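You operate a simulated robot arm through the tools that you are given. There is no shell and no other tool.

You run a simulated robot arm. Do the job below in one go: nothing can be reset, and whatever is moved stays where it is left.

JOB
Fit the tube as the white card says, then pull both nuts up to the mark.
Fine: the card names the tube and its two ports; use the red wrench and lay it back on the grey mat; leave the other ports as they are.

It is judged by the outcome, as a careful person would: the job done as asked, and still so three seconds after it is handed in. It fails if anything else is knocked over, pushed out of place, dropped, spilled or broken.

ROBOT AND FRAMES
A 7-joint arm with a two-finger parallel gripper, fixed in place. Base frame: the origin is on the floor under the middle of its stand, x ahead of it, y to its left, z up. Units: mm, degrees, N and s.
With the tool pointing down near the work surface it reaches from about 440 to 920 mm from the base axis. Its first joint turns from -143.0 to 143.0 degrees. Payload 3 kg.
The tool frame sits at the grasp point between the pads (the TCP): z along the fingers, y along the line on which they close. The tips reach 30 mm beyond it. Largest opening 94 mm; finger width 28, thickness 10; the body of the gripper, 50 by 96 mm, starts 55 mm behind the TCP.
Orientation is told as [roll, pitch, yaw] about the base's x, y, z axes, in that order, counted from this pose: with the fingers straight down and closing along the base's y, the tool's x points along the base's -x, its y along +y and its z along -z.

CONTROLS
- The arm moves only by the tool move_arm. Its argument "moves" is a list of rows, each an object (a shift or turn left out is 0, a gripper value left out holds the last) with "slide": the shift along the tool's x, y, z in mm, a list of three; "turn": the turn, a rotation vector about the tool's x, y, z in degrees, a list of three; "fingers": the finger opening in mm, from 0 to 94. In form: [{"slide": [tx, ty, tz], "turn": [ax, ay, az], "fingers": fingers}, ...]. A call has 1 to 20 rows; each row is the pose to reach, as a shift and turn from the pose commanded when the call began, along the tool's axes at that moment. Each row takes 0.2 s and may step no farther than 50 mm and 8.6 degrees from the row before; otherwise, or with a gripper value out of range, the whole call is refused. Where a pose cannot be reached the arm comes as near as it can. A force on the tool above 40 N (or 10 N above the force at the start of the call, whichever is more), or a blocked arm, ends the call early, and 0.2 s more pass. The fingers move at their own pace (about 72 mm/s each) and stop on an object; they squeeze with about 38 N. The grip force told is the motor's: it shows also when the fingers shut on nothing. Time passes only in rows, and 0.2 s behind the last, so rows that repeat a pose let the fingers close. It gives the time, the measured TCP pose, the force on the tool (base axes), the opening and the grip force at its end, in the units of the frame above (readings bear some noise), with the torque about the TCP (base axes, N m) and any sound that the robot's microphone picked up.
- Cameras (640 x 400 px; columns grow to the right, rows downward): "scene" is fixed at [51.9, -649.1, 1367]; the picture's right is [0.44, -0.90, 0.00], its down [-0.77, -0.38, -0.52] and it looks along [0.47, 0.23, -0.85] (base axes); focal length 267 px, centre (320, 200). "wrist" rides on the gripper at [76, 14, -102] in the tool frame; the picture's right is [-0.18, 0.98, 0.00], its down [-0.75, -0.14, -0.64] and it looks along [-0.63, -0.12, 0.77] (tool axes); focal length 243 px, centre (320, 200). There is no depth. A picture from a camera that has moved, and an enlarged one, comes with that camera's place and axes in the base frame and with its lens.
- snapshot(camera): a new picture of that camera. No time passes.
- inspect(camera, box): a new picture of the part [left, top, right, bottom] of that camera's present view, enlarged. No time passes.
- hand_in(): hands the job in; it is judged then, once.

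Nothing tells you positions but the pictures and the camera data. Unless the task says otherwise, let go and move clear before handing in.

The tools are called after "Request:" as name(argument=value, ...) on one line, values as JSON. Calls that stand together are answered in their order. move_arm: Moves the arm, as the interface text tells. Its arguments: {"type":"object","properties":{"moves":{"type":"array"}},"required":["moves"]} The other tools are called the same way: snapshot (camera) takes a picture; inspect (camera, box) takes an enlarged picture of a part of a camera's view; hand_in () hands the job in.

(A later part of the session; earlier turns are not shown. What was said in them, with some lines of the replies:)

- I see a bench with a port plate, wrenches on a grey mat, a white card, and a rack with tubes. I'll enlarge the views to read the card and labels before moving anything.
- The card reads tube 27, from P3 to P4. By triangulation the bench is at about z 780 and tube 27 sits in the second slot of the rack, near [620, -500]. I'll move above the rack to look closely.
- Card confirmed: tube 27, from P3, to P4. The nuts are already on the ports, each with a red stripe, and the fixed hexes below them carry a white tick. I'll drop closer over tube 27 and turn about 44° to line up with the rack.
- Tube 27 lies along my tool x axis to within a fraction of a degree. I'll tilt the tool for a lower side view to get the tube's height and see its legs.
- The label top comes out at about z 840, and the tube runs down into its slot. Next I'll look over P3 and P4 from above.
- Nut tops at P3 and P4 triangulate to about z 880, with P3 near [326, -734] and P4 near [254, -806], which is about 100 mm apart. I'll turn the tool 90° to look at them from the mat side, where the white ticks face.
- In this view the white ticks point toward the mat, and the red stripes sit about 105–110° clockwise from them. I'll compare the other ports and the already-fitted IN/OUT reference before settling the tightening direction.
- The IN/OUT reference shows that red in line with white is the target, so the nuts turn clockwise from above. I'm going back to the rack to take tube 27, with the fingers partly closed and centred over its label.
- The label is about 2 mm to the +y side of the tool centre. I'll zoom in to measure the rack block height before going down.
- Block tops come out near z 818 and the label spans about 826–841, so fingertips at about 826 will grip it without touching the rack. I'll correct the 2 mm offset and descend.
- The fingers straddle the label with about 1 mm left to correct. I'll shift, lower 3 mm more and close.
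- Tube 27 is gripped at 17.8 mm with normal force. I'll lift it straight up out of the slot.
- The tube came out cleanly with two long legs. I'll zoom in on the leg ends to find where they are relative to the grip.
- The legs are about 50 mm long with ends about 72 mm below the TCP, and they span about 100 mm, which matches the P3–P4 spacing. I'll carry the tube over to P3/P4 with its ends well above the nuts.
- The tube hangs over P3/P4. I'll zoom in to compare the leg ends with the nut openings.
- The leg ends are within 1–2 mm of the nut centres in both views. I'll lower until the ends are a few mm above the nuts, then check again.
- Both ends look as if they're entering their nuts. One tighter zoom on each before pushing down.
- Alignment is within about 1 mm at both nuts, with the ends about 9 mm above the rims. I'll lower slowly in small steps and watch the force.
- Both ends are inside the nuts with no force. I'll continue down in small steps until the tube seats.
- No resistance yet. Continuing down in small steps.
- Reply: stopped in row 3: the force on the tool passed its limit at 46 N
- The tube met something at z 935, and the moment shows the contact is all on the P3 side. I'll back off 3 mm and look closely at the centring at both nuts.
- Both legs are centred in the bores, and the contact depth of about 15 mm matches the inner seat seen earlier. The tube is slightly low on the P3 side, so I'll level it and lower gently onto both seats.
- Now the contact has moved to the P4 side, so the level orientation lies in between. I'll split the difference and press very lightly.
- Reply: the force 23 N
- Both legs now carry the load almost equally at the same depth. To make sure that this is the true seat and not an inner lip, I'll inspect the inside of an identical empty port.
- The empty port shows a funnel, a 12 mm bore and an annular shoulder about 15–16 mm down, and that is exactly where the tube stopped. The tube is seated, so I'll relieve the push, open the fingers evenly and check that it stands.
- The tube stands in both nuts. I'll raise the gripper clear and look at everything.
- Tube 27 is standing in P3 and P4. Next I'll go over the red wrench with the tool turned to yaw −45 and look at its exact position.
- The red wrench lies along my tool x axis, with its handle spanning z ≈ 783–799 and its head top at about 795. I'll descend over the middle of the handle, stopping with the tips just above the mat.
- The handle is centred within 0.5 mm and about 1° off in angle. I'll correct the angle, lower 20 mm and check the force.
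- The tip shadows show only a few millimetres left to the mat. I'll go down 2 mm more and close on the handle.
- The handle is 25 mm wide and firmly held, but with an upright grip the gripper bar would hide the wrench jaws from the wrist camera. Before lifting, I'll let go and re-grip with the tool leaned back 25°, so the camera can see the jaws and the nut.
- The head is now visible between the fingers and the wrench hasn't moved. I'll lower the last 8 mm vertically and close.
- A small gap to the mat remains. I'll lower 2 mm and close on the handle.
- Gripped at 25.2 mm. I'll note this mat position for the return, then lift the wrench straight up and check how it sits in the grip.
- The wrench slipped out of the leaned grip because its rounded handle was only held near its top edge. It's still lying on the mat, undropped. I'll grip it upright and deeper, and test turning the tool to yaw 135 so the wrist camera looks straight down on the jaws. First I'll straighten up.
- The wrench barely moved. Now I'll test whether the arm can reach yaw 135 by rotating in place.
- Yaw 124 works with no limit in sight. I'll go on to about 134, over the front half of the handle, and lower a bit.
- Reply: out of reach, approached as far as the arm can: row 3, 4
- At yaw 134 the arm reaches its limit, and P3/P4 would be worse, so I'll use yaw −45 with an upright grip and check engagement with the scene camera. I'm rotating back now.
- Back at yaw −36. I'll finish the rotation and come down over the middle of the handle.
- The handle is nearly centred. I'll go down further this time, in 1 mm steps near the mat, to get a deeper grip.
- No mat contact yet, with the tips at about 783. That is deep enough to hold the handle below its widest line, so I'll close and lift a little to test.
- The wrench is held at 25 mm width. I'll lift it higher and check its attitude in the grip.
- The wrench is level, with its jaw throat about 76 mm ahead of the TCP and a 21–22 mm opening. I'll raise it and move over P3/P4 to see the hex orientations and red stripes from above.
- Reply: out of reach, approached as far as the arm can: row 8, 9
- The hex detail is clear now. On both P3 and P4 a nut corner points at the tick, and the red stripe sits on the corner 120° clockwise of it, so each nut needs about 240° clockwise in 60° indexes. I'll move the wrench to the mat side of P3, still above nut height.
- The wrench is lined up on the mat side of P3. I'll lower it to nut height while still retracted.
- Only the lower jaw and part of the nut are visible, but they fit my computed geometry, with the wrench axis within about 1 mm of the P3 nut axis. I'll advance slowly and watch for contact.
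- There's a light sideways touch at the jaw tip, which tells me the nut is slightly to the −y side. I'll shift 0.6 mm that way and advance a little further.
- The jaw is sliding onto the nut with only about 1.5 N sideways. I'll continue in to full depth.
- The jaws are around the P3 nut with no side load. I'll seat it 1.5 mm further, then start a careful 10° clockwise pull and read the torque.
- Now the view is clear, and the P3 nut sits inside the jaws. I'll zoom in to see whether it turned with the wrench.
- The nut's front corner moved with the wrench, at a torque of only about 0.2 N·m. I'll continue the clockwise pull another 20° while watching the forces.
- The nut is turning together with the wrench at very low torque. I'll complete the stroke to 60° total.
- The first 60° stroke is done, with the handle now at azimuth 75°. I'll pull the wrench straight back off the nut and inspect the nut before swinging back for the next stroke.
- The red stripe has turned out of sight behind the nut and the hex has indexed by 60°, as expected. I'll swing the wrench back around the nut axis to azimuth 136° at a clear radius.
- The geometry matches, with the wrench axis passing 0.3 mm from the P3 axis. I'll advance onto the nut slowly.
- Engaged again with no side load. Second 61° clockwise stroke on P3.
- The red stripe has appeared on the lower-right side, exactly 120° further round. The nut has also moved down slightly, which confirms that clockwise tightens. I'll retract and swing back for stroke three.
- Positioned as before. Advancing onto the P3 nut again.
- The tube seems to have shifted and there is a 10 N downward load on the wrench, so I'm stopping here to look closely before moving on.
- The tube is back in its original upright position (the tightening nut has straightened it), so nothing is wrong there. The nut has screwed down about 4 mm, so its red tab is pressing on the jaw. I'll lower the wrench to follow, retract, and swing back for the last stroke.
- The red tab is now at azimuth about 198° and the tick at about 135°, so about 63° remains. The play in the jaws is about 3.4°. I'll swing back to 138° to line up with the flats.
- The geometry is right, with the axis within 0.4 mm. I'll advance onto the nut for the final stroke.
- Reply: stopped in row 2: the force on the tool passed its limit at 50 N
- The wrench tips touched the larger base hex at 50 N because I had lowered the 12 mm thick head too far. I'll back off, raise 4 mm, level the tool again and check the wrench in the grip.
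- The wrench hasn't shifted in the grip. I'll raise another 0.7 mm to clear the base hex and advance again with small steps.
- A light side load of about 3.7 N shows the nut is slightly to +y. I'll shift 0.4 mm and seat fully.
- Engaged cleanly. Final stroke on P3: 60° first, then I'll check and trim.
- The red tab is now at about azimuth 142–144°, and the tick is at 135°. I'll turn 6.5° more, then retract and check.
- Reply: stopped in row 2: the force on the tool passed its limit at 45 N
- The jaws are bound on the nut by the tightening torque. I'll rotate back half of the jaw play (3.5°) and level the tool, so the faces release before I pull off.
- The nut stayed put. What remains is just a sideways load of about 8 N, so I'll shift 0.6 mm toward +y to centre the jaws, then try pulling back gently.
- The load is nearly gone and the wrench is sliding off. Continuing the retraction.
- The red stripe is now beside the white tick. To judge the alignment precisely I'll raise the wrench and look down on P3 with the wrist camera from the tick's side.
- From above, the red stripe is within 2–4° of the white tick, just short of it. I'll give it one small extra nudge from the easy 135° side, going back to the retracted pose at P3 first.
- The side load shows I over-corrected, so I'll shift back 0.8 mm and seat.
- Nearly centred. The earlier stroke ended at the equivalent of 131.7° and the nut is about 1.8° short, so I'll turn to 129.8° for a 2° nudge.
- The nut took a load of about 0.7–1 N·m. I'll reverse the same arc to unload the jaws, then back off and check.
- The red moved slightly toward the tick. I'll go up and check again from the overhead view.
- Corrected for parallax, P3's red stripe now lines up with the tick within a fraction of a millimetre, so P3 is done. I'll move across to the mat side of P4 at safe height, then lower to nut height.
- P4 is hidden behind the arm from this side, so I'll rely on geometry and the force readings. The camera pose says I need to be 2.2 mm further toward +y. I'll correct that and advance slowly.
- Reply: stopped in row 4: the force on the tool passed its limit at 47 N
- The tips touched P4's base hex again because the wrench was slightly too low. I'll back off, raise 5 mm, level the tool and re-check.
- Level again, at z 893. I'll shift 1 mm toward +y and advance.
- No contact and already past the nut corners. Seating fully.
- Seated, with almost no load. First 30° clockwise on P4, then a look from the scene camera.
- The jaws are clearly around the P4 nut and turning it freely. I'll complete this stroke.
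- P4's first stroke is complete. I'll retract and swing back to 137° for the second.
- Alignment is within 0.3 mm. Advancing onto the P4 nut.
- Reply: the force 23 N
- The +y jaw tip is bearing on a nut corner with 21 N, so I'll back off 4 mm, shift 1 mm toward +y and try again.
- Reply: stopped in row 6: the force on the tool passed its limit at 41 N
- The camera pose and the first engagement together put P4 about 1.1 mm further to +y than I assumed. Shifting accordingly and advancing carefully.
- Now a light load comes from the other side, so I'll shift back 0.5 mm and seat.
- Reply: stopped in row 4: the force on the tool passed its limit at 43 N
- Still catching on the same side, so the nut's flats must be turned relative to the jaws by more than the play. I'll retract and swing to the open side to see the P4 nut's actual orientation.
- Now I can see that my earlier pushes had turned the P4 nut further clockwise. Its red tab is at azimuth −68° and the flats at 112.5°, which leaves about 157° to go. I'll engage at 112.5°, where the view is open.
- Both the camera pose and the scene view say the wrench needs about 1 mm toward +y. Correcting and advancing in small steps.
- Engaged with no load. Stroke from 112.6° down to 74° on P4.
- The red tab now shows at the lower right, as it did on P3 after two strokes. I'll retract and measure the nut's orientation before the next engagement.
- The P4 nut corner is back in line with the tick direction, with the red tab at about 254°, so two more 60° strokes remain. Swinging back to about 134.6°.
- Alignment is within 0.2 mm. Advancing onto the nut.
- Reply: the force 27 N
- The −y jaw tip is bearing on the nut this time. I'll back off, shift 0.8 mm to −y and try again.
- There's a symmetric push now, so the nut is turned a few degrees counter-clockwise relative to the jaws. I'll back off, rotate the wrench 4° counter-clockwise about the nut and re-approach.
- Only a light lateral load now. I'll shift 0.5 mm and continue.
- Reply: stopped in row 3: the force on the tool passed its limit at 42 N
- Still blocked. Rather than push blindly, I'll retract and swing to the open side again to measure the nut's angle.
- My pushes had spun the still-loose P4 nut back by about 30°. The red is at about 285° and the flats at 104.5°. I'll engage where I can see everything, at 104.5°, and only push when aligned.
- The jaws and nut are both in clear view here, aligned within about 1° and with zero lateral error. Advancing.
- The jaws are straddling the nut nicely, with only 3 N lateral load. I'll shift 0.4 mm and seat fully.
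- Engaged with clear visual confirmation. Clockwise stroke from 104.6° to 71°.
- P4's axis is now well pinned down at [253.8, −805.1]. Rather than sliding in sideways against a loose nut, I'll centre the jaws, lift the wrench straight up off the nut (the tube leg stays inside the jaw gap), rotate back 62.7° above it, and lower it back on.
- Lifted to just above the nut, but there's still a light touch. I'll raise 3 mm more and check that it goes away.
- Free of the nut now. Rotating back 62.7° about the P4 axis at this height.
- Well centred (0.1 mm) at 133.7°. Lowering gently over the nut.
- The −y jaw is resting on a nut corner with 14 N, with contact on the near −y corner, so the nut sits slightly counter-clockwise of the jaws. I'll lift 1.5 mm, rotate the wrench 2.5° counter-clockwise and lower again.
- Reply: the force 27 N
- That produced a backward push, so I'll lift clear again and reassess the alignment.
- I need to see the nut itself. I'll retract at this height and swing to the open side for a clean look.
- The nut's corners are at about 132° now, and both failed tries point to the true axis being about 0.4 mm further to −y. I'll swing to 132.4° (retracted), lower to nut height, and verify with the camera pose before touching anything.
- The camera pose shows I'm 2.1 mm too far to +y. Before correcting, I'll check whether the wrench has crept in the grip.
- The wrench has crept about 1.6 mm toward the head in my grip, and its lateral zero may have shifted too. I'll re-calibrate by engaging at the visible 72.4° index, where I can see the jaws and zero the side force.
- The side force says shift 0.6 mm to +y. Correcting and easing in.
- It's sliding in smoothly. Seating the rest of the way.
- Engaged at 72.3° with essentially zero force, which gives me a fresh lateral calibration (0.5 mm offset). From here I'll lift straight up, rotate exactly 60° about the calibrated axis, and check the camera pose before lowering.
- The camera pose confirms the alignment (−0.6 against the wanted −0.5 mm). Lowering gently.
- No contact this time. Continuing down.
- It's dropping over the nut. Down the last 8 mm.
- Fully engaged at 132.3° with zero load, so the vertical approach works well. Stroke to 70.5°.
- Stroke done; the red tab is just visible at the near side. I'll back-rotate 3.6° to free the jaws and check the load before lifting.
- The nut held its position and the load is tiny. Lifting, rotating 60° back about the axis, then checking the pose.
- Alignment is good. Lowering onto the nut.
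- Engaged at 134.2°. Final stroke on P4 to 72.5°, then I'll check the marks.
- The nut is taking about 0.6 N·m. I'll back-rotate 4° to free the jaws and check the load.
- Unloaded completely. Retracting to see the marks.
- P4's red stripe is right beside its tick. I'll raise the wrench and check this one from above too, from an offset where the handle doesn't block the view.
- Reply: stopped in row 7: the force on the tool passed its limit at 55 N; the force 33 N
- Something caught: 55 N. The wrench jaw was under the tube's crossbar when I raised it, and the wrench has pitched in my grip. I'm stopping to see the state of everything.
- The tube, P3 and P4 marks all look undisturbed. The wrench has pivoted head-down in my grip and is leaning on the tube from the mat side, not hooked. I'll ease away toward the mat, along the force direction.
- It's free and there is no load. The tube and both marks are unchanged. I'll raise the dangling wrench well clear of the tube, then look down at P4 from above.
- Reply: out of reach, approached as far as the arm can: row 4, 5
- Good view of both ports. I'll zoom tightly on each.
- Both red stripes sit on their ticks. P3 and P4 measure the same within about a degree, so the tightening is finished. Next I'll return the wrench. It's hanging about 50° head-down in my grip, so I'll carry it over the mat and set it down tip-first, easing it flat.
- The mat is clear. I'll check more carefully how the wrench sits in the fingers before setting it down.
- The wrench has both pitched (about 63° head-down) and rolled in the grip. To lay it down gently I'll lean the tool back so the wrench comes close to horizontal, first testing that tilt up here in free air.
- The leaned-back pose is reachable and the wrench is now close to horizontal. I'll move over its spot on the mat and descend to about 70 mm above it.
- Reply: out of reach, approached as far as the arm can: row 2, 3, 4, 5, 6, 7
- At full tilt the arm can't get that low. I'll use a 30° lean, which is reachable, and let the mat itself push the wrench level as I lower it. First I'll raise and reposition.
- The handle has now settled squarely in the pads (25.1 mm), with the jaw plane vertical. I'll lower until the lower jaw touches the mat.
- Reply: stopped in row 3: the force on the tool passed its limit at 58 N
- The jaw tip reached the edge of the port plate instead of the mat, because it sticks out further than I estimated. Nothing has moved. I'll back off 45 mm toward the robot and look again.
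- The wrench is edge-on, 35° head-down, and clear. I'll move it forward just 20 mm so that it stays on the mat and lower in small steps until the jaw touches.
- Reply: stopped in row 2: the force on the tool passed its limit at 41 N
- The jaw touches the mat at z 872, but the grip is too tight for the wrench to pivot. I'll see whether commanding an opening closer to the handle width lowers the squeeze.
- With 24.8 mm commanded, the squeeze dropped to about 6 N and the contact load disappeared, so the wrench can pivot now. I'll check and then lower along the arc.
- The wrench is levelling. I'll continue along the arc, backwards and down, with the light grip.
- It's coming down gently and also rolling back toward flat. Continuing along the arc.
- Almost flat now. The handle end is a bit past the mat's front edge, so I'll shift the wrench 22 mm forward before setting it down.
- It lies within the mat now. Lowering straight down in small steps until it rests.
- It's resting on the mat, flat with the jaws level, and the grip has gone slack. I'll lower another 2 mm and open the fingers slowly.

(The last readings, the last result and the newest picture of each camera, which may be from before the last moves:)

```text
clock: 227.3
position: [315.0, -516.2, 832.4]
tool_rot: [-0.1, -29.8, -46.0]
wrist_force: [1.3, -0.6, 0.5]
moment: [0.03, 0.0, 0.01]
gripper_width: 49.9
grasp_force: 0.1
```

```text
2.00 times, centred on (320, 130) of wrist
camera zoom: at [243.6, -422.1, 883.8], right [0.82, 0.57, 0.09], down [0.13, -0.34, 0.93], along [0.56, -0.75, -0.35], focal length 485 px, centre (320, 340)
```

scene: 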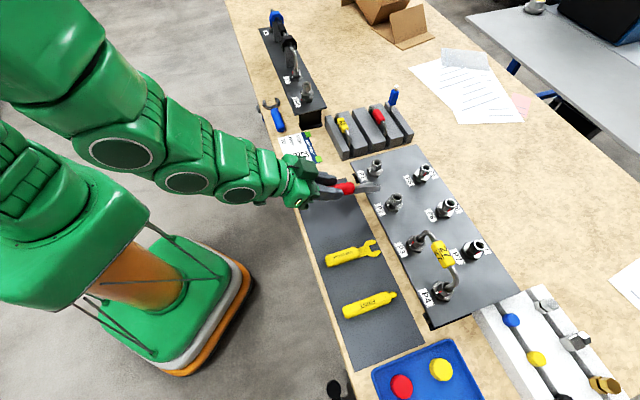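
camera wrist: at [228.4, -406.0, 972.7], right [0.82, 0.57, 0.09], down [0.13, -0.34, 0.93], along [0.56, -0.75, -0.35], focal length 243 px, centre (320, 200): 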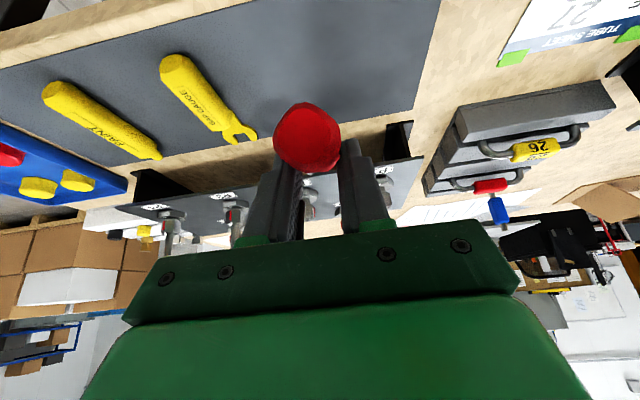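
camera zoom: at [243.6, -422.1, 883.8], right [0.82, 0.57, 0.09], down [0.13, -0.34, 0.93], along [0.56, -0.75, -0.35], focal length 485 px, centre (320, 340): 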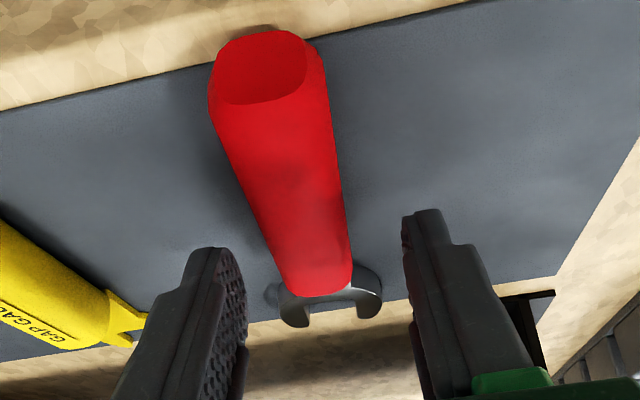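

The wrench lies flat on the grey mat. I'll raise the gripper straight up and clear, then check everything.

Request:
move_arm(moves=[{"slide": [-5, 0, -8.7]}, {"slide": [-15, 0, -26]}, {"slide": [-30, 0, -52]}, {"slide": [-50, 0, -86.6]}, {"slide": [-65, 0, -112.6], "turn": [0, 8, 0]}, {"slide": [-75, 0, -130], "turn": [0, 16, 0]}, {"slide": [-80, 0, -138.6], "turn": [0, 24, 0]}, {"slide": [-80, 0, -138.6], "turn": [0, 29.8, 0]}, {"slide": [-80, 0, -138.6], "turn": [0, 29.8, 0]}])

Request:
snapshot(camera="scene")

Request:
snapshot(camera="wrist")

Request:
inspect(camera="scene", box=[285, 165, 385, 245])

```text
clock: 229.3
position: [314.4, -516.5, 993.0]
tool_rot: [0.0, 0.0, -46.0]
wrist_force: [0.4, 0.2, -0.1]
moment: [0.03, -0.02, 0.02]
gripper_width: 49.9
grasp_force: 0.1
```

```text
taken
```

scene: 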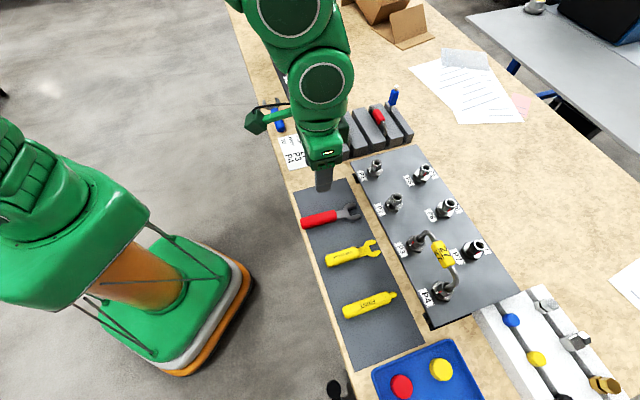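

```text
taken
camera wrist: at [272.4, -450.9, 1096.1], right [0.83, 0.55, 0.0], down [0.42, -0.64, 0.64], along [0.35, -0.54, -0.77], focal length 243 px, centre (320, 200)
```

wrist: 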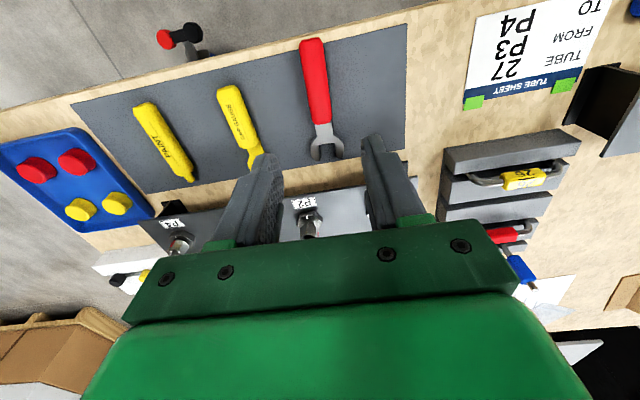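

```text
5.00 times, centred on (335, 205) of scene
camera zoom: at [51.9, -649.1, 1367.0], right [0.44, -0.9, 0.0], down [-0.77, -0.38, -0.52], along [0.47, 0.23, -0.85], focal length 1334 px, centre (245, 175)
```

zoom: 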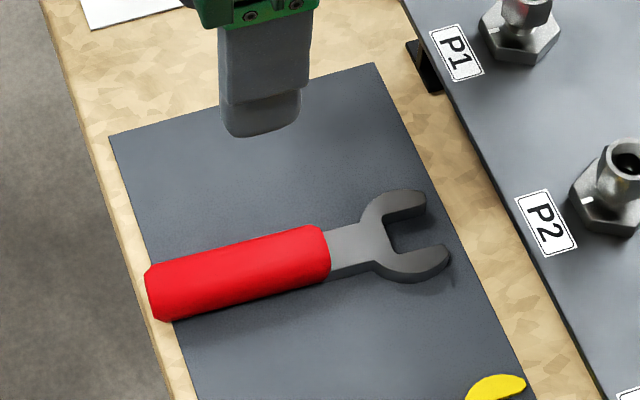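

The wrench is back on the mat, and the gauge, paint marker, rack and tray all look untouched. I'll take a close look at the wrench position, the tube and both marks.

Request:
inspect(camera="wrist", box=[270, 20, 370, 170])

Request:
inspect(camera="scene", box=[395, 215, 485, 310])

Request:
inspect(camera="scene", box=[408, 230, 432, 250])

Request:
inspect(camera="scene", box=[434, 277, 462, 299])

```text
2.67 times, centred on (320, 95) of wrist
camera zoom: at [272.4, -450.9, 1096.1], right [0.83, 0.55, 0.0], down [0.42, -0.64, 0.64], along [0.35, -0.54, -0.77], focal length 647 px, centre (320, 480)
```

zoom: 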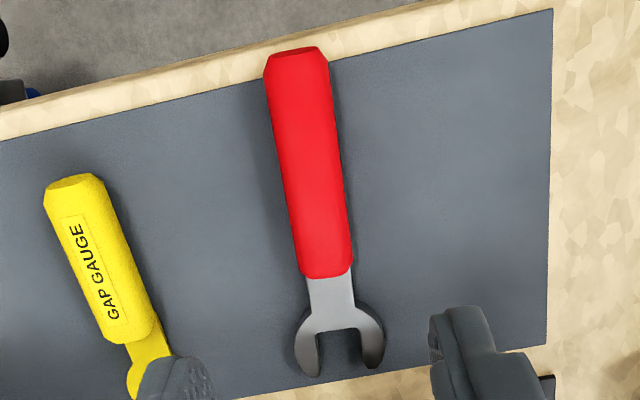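

```text
4.21 times, centred on (440, 262) of scene
camera zoom: at [51.9, -649.1, 1367.0], right [0.44, -0.9, 0.0], down [-0.77, -0.38, -0.52], along [0.47, 0.23, -0.85], focal length 1124 px, centre (-185, -63)
```

zoom: 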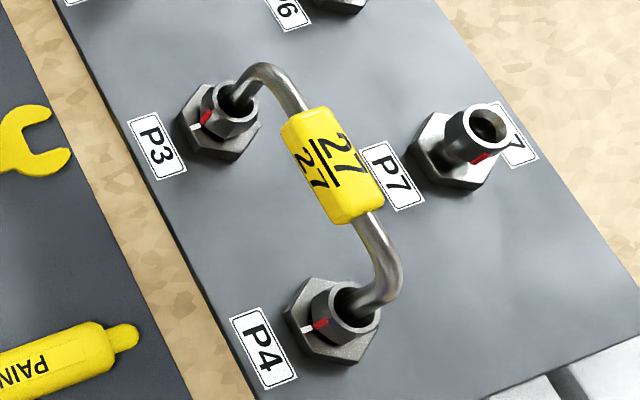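

```text
16.00 times, centred on (420, 240) of scene
camera zoom: at [51.9, -649.1, 1367.0], right [0.44, -0.9, 0.0], down [-0.77, -0.38, -0.52], along [0.47, 0.23, -0.85], focal length 4270 px, centre (-1280, -440)
```

zoom: 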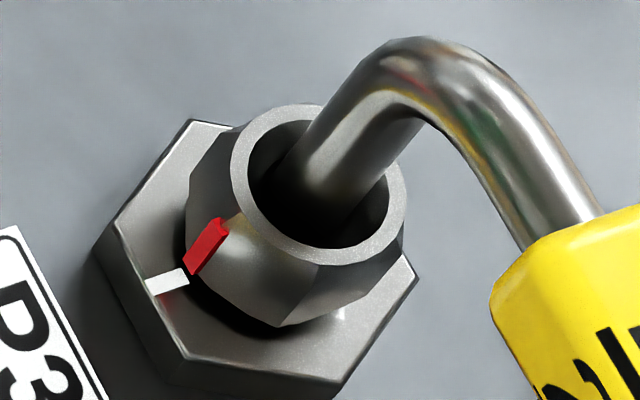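

```text
16.00 times, centred on (448, 288) of scene
camera zoom: at [51.9, -649.1, 1367.0], right [0.44, -0.9, 0.0], down [-0.77, -0.38, -0.52], along [0.47, 0.23, -0.85], focal length 4270 px, centre (-1728, -1208)
```

zoom: 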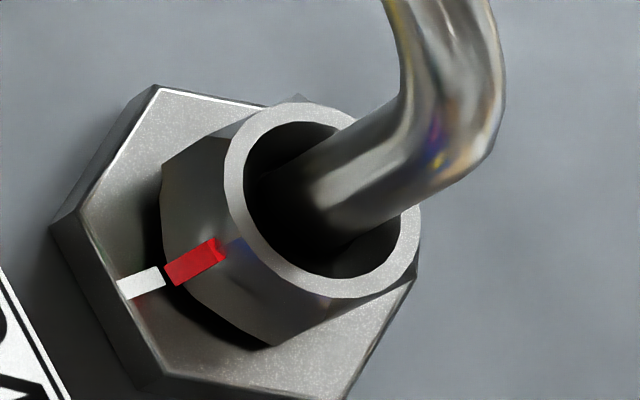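

Everything looks right. With the gripper empty I'll take one last straight-down look at the P4 mark to be sure.

Request:
move_arm(moves=[{"slide": [-22, -30, -7]}, {"slide": [-44, -61, -15]}, {"slide": [-66, -92, -15]}, {"slide": [-88, -122, -15]}, {"slide": [-110, -152, -15]}, {"slide": [-132, -183, -15]}, {"slide": [-154, -214, -15]}, {"slide": [-177.6, -244.4, -15], "turn": [0, 0, -1]}, {"slide": [-177.6, -244.4, -15], "turn": [0, 0, -1]}])

Request:
snapshot(camera="wrist")

Request:
inspect(camera="wrist", box=[300, 70, 340, 110])

```text
clock: 231.3
position: [263.0, -810.5, 1005.9]
tool_rot: [0.0, 0.0, -44.9]
wrist_force: [-0.5, -0.6, -0.2]
moment: [-0.03, -0.06, 0.0]
gripper_width: 50.1
grasp_force: 0.1
out of reach, approached as far as the arm can: row 8, 9
```

```text
taken
camera wrist: at [217.9, -747.1, 1108.5], right [0.82, 0.57, 0.0], down [0.43, -0.63, 0.64], along [0.36, -0.53, -0.77], focal length 243 px, centre (320, 200)
```

wrist: 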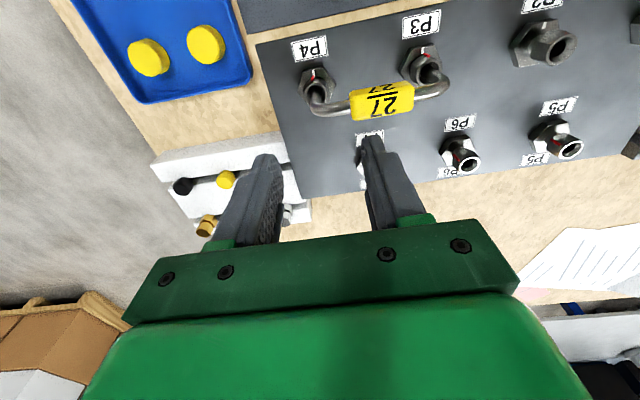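

```text
10.00 times, centred on (320, 90) of wrist
camera zoom: at [217.9, -747.1, 1108.5], right [0.82, 0.57, 0.0], down [0.43, -0.63, 0.64], along [0.36, -0.53, -0.77], focal length 2426 px, centre (320, 1300)
```

zoom: 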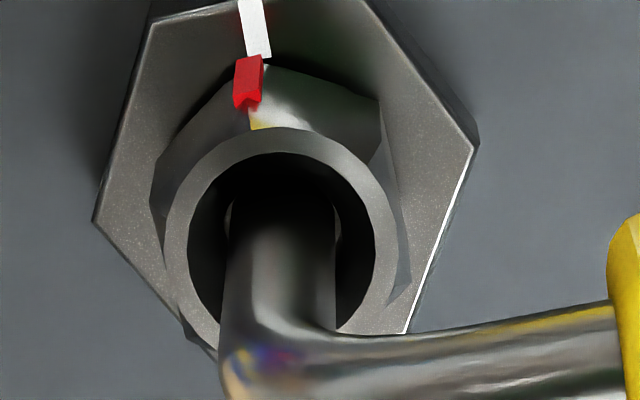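

P4's red stripe sits on its tick, about 2° short and overlapping it, and P3 is dead on. I'll move the arm up and away, then take a last look at the whole bench.

Request:
move_arm(moves=[{"slide": [20, 10, -20]}, {"slide": [45, 20, -40]}, {"slide": [75, 40, -50]}, {"slide": [105, 60, -60]}, {"slide": [135, 80, -60]}, {"slide": [165, 100, -60]}, {"slide": [195, 120, -60]}, {"slide": [195, 120, -60]}])

Request:
snapshot(camera="scene")

Request:
inspect(camera="scene", box=[285, 150, 535, 340])

Request:
inspect(camera="scene", box=[245, 0, 425, 170])

```text
clock: 233.1
position: [208.6, -587.1, 1065.2]
tool_rot: [0.1, 0.0, -44.9]
wrist_force: [-0.2, -0.1, -2.0]
moment: [0.01, 0.02, 0.04]
gripper_width: 50.1
grasp_force: 0.1
```

```text
taken
```

scene: 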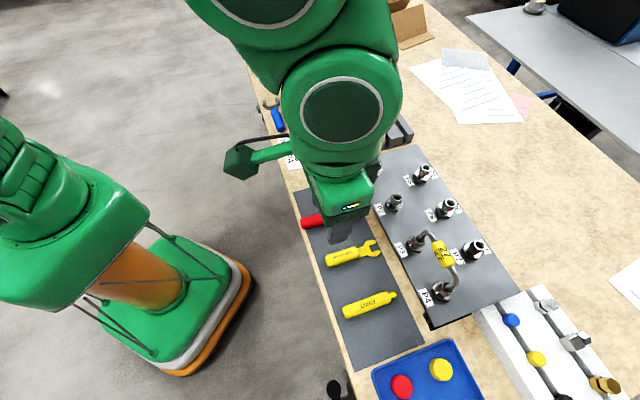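

```text
2.11 times, centred on (410, 245) of scene
camera zoom: at [51.9, -649.1, 1367.0], right [0.44, -0.9, 0.0], down [-0.77, -0.38, -0.52], along [0.47, 0.23, -0.85], focal length 562 px, centre (130, 105)
```

zoom: 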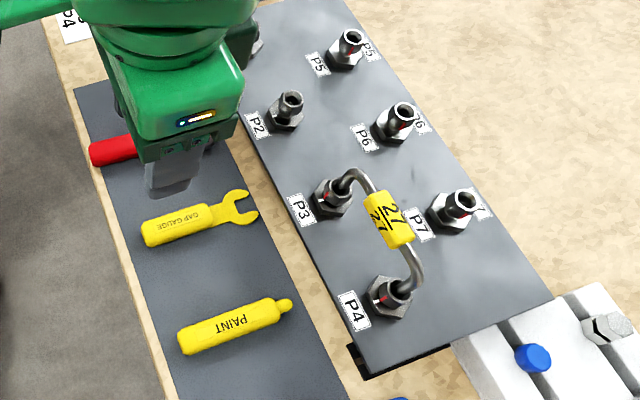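

```text
2.35 times, centred on (335, 85) of scene
camera zoom: at [51.9, -649.1, 1367.0], right [0.44, -0.9, 0.0], down [-0.77, -0.38, -0.52], along [0.47, 0.23, -0.85], focal length 628 px, centre (285, 471)
```

zoom: 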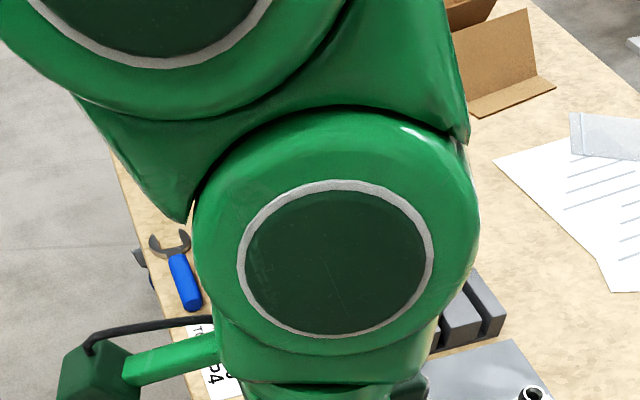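

Tube 27 is in P3 and P4 with both red stripes at their white ticks. The red wrench is flat on the grey mat, and nothing else on the bench looks moved. The gripper is empty and clear, so I'm handing the job in.

Request:
hand_in()

```text
The job is handed in.
```

I fitted tube 27 between P3 and P4, as the card says. Both nuts are pulled up to their marks, and the job is handed in.

- **Marks:** the red stripe on P3 lines up with its white tick. P4's is about 2° short but overlaps its tick; I left it, because another pull meant regripping the wrench and going back in.
- **Wrench:** the red wrench is lying flat on the grey mat. The end of its handle sticks out roughly 10 mm past the front edge of the mat.
- **Knocks on the way:**
    - While lifting, the wrench caught under the fitted tube with about 55 N and swung round in the gripper. Both marks and the tube looked unchanged afterwards.
    - It also touched the base hexes of P3 and P4 and the edge of the port plate, at up to 58 N. I saw no movement from any of these.
    - Slips during the work turned the P4 nut back about 30° before the final tightening.
- **Everything else:** I did not use the other ports, the rack, the yellow tools or the tray. The ones I could see in the last pictures looked undisturbed; the arm hid part of the rack, the card and the IN/OUT ports.
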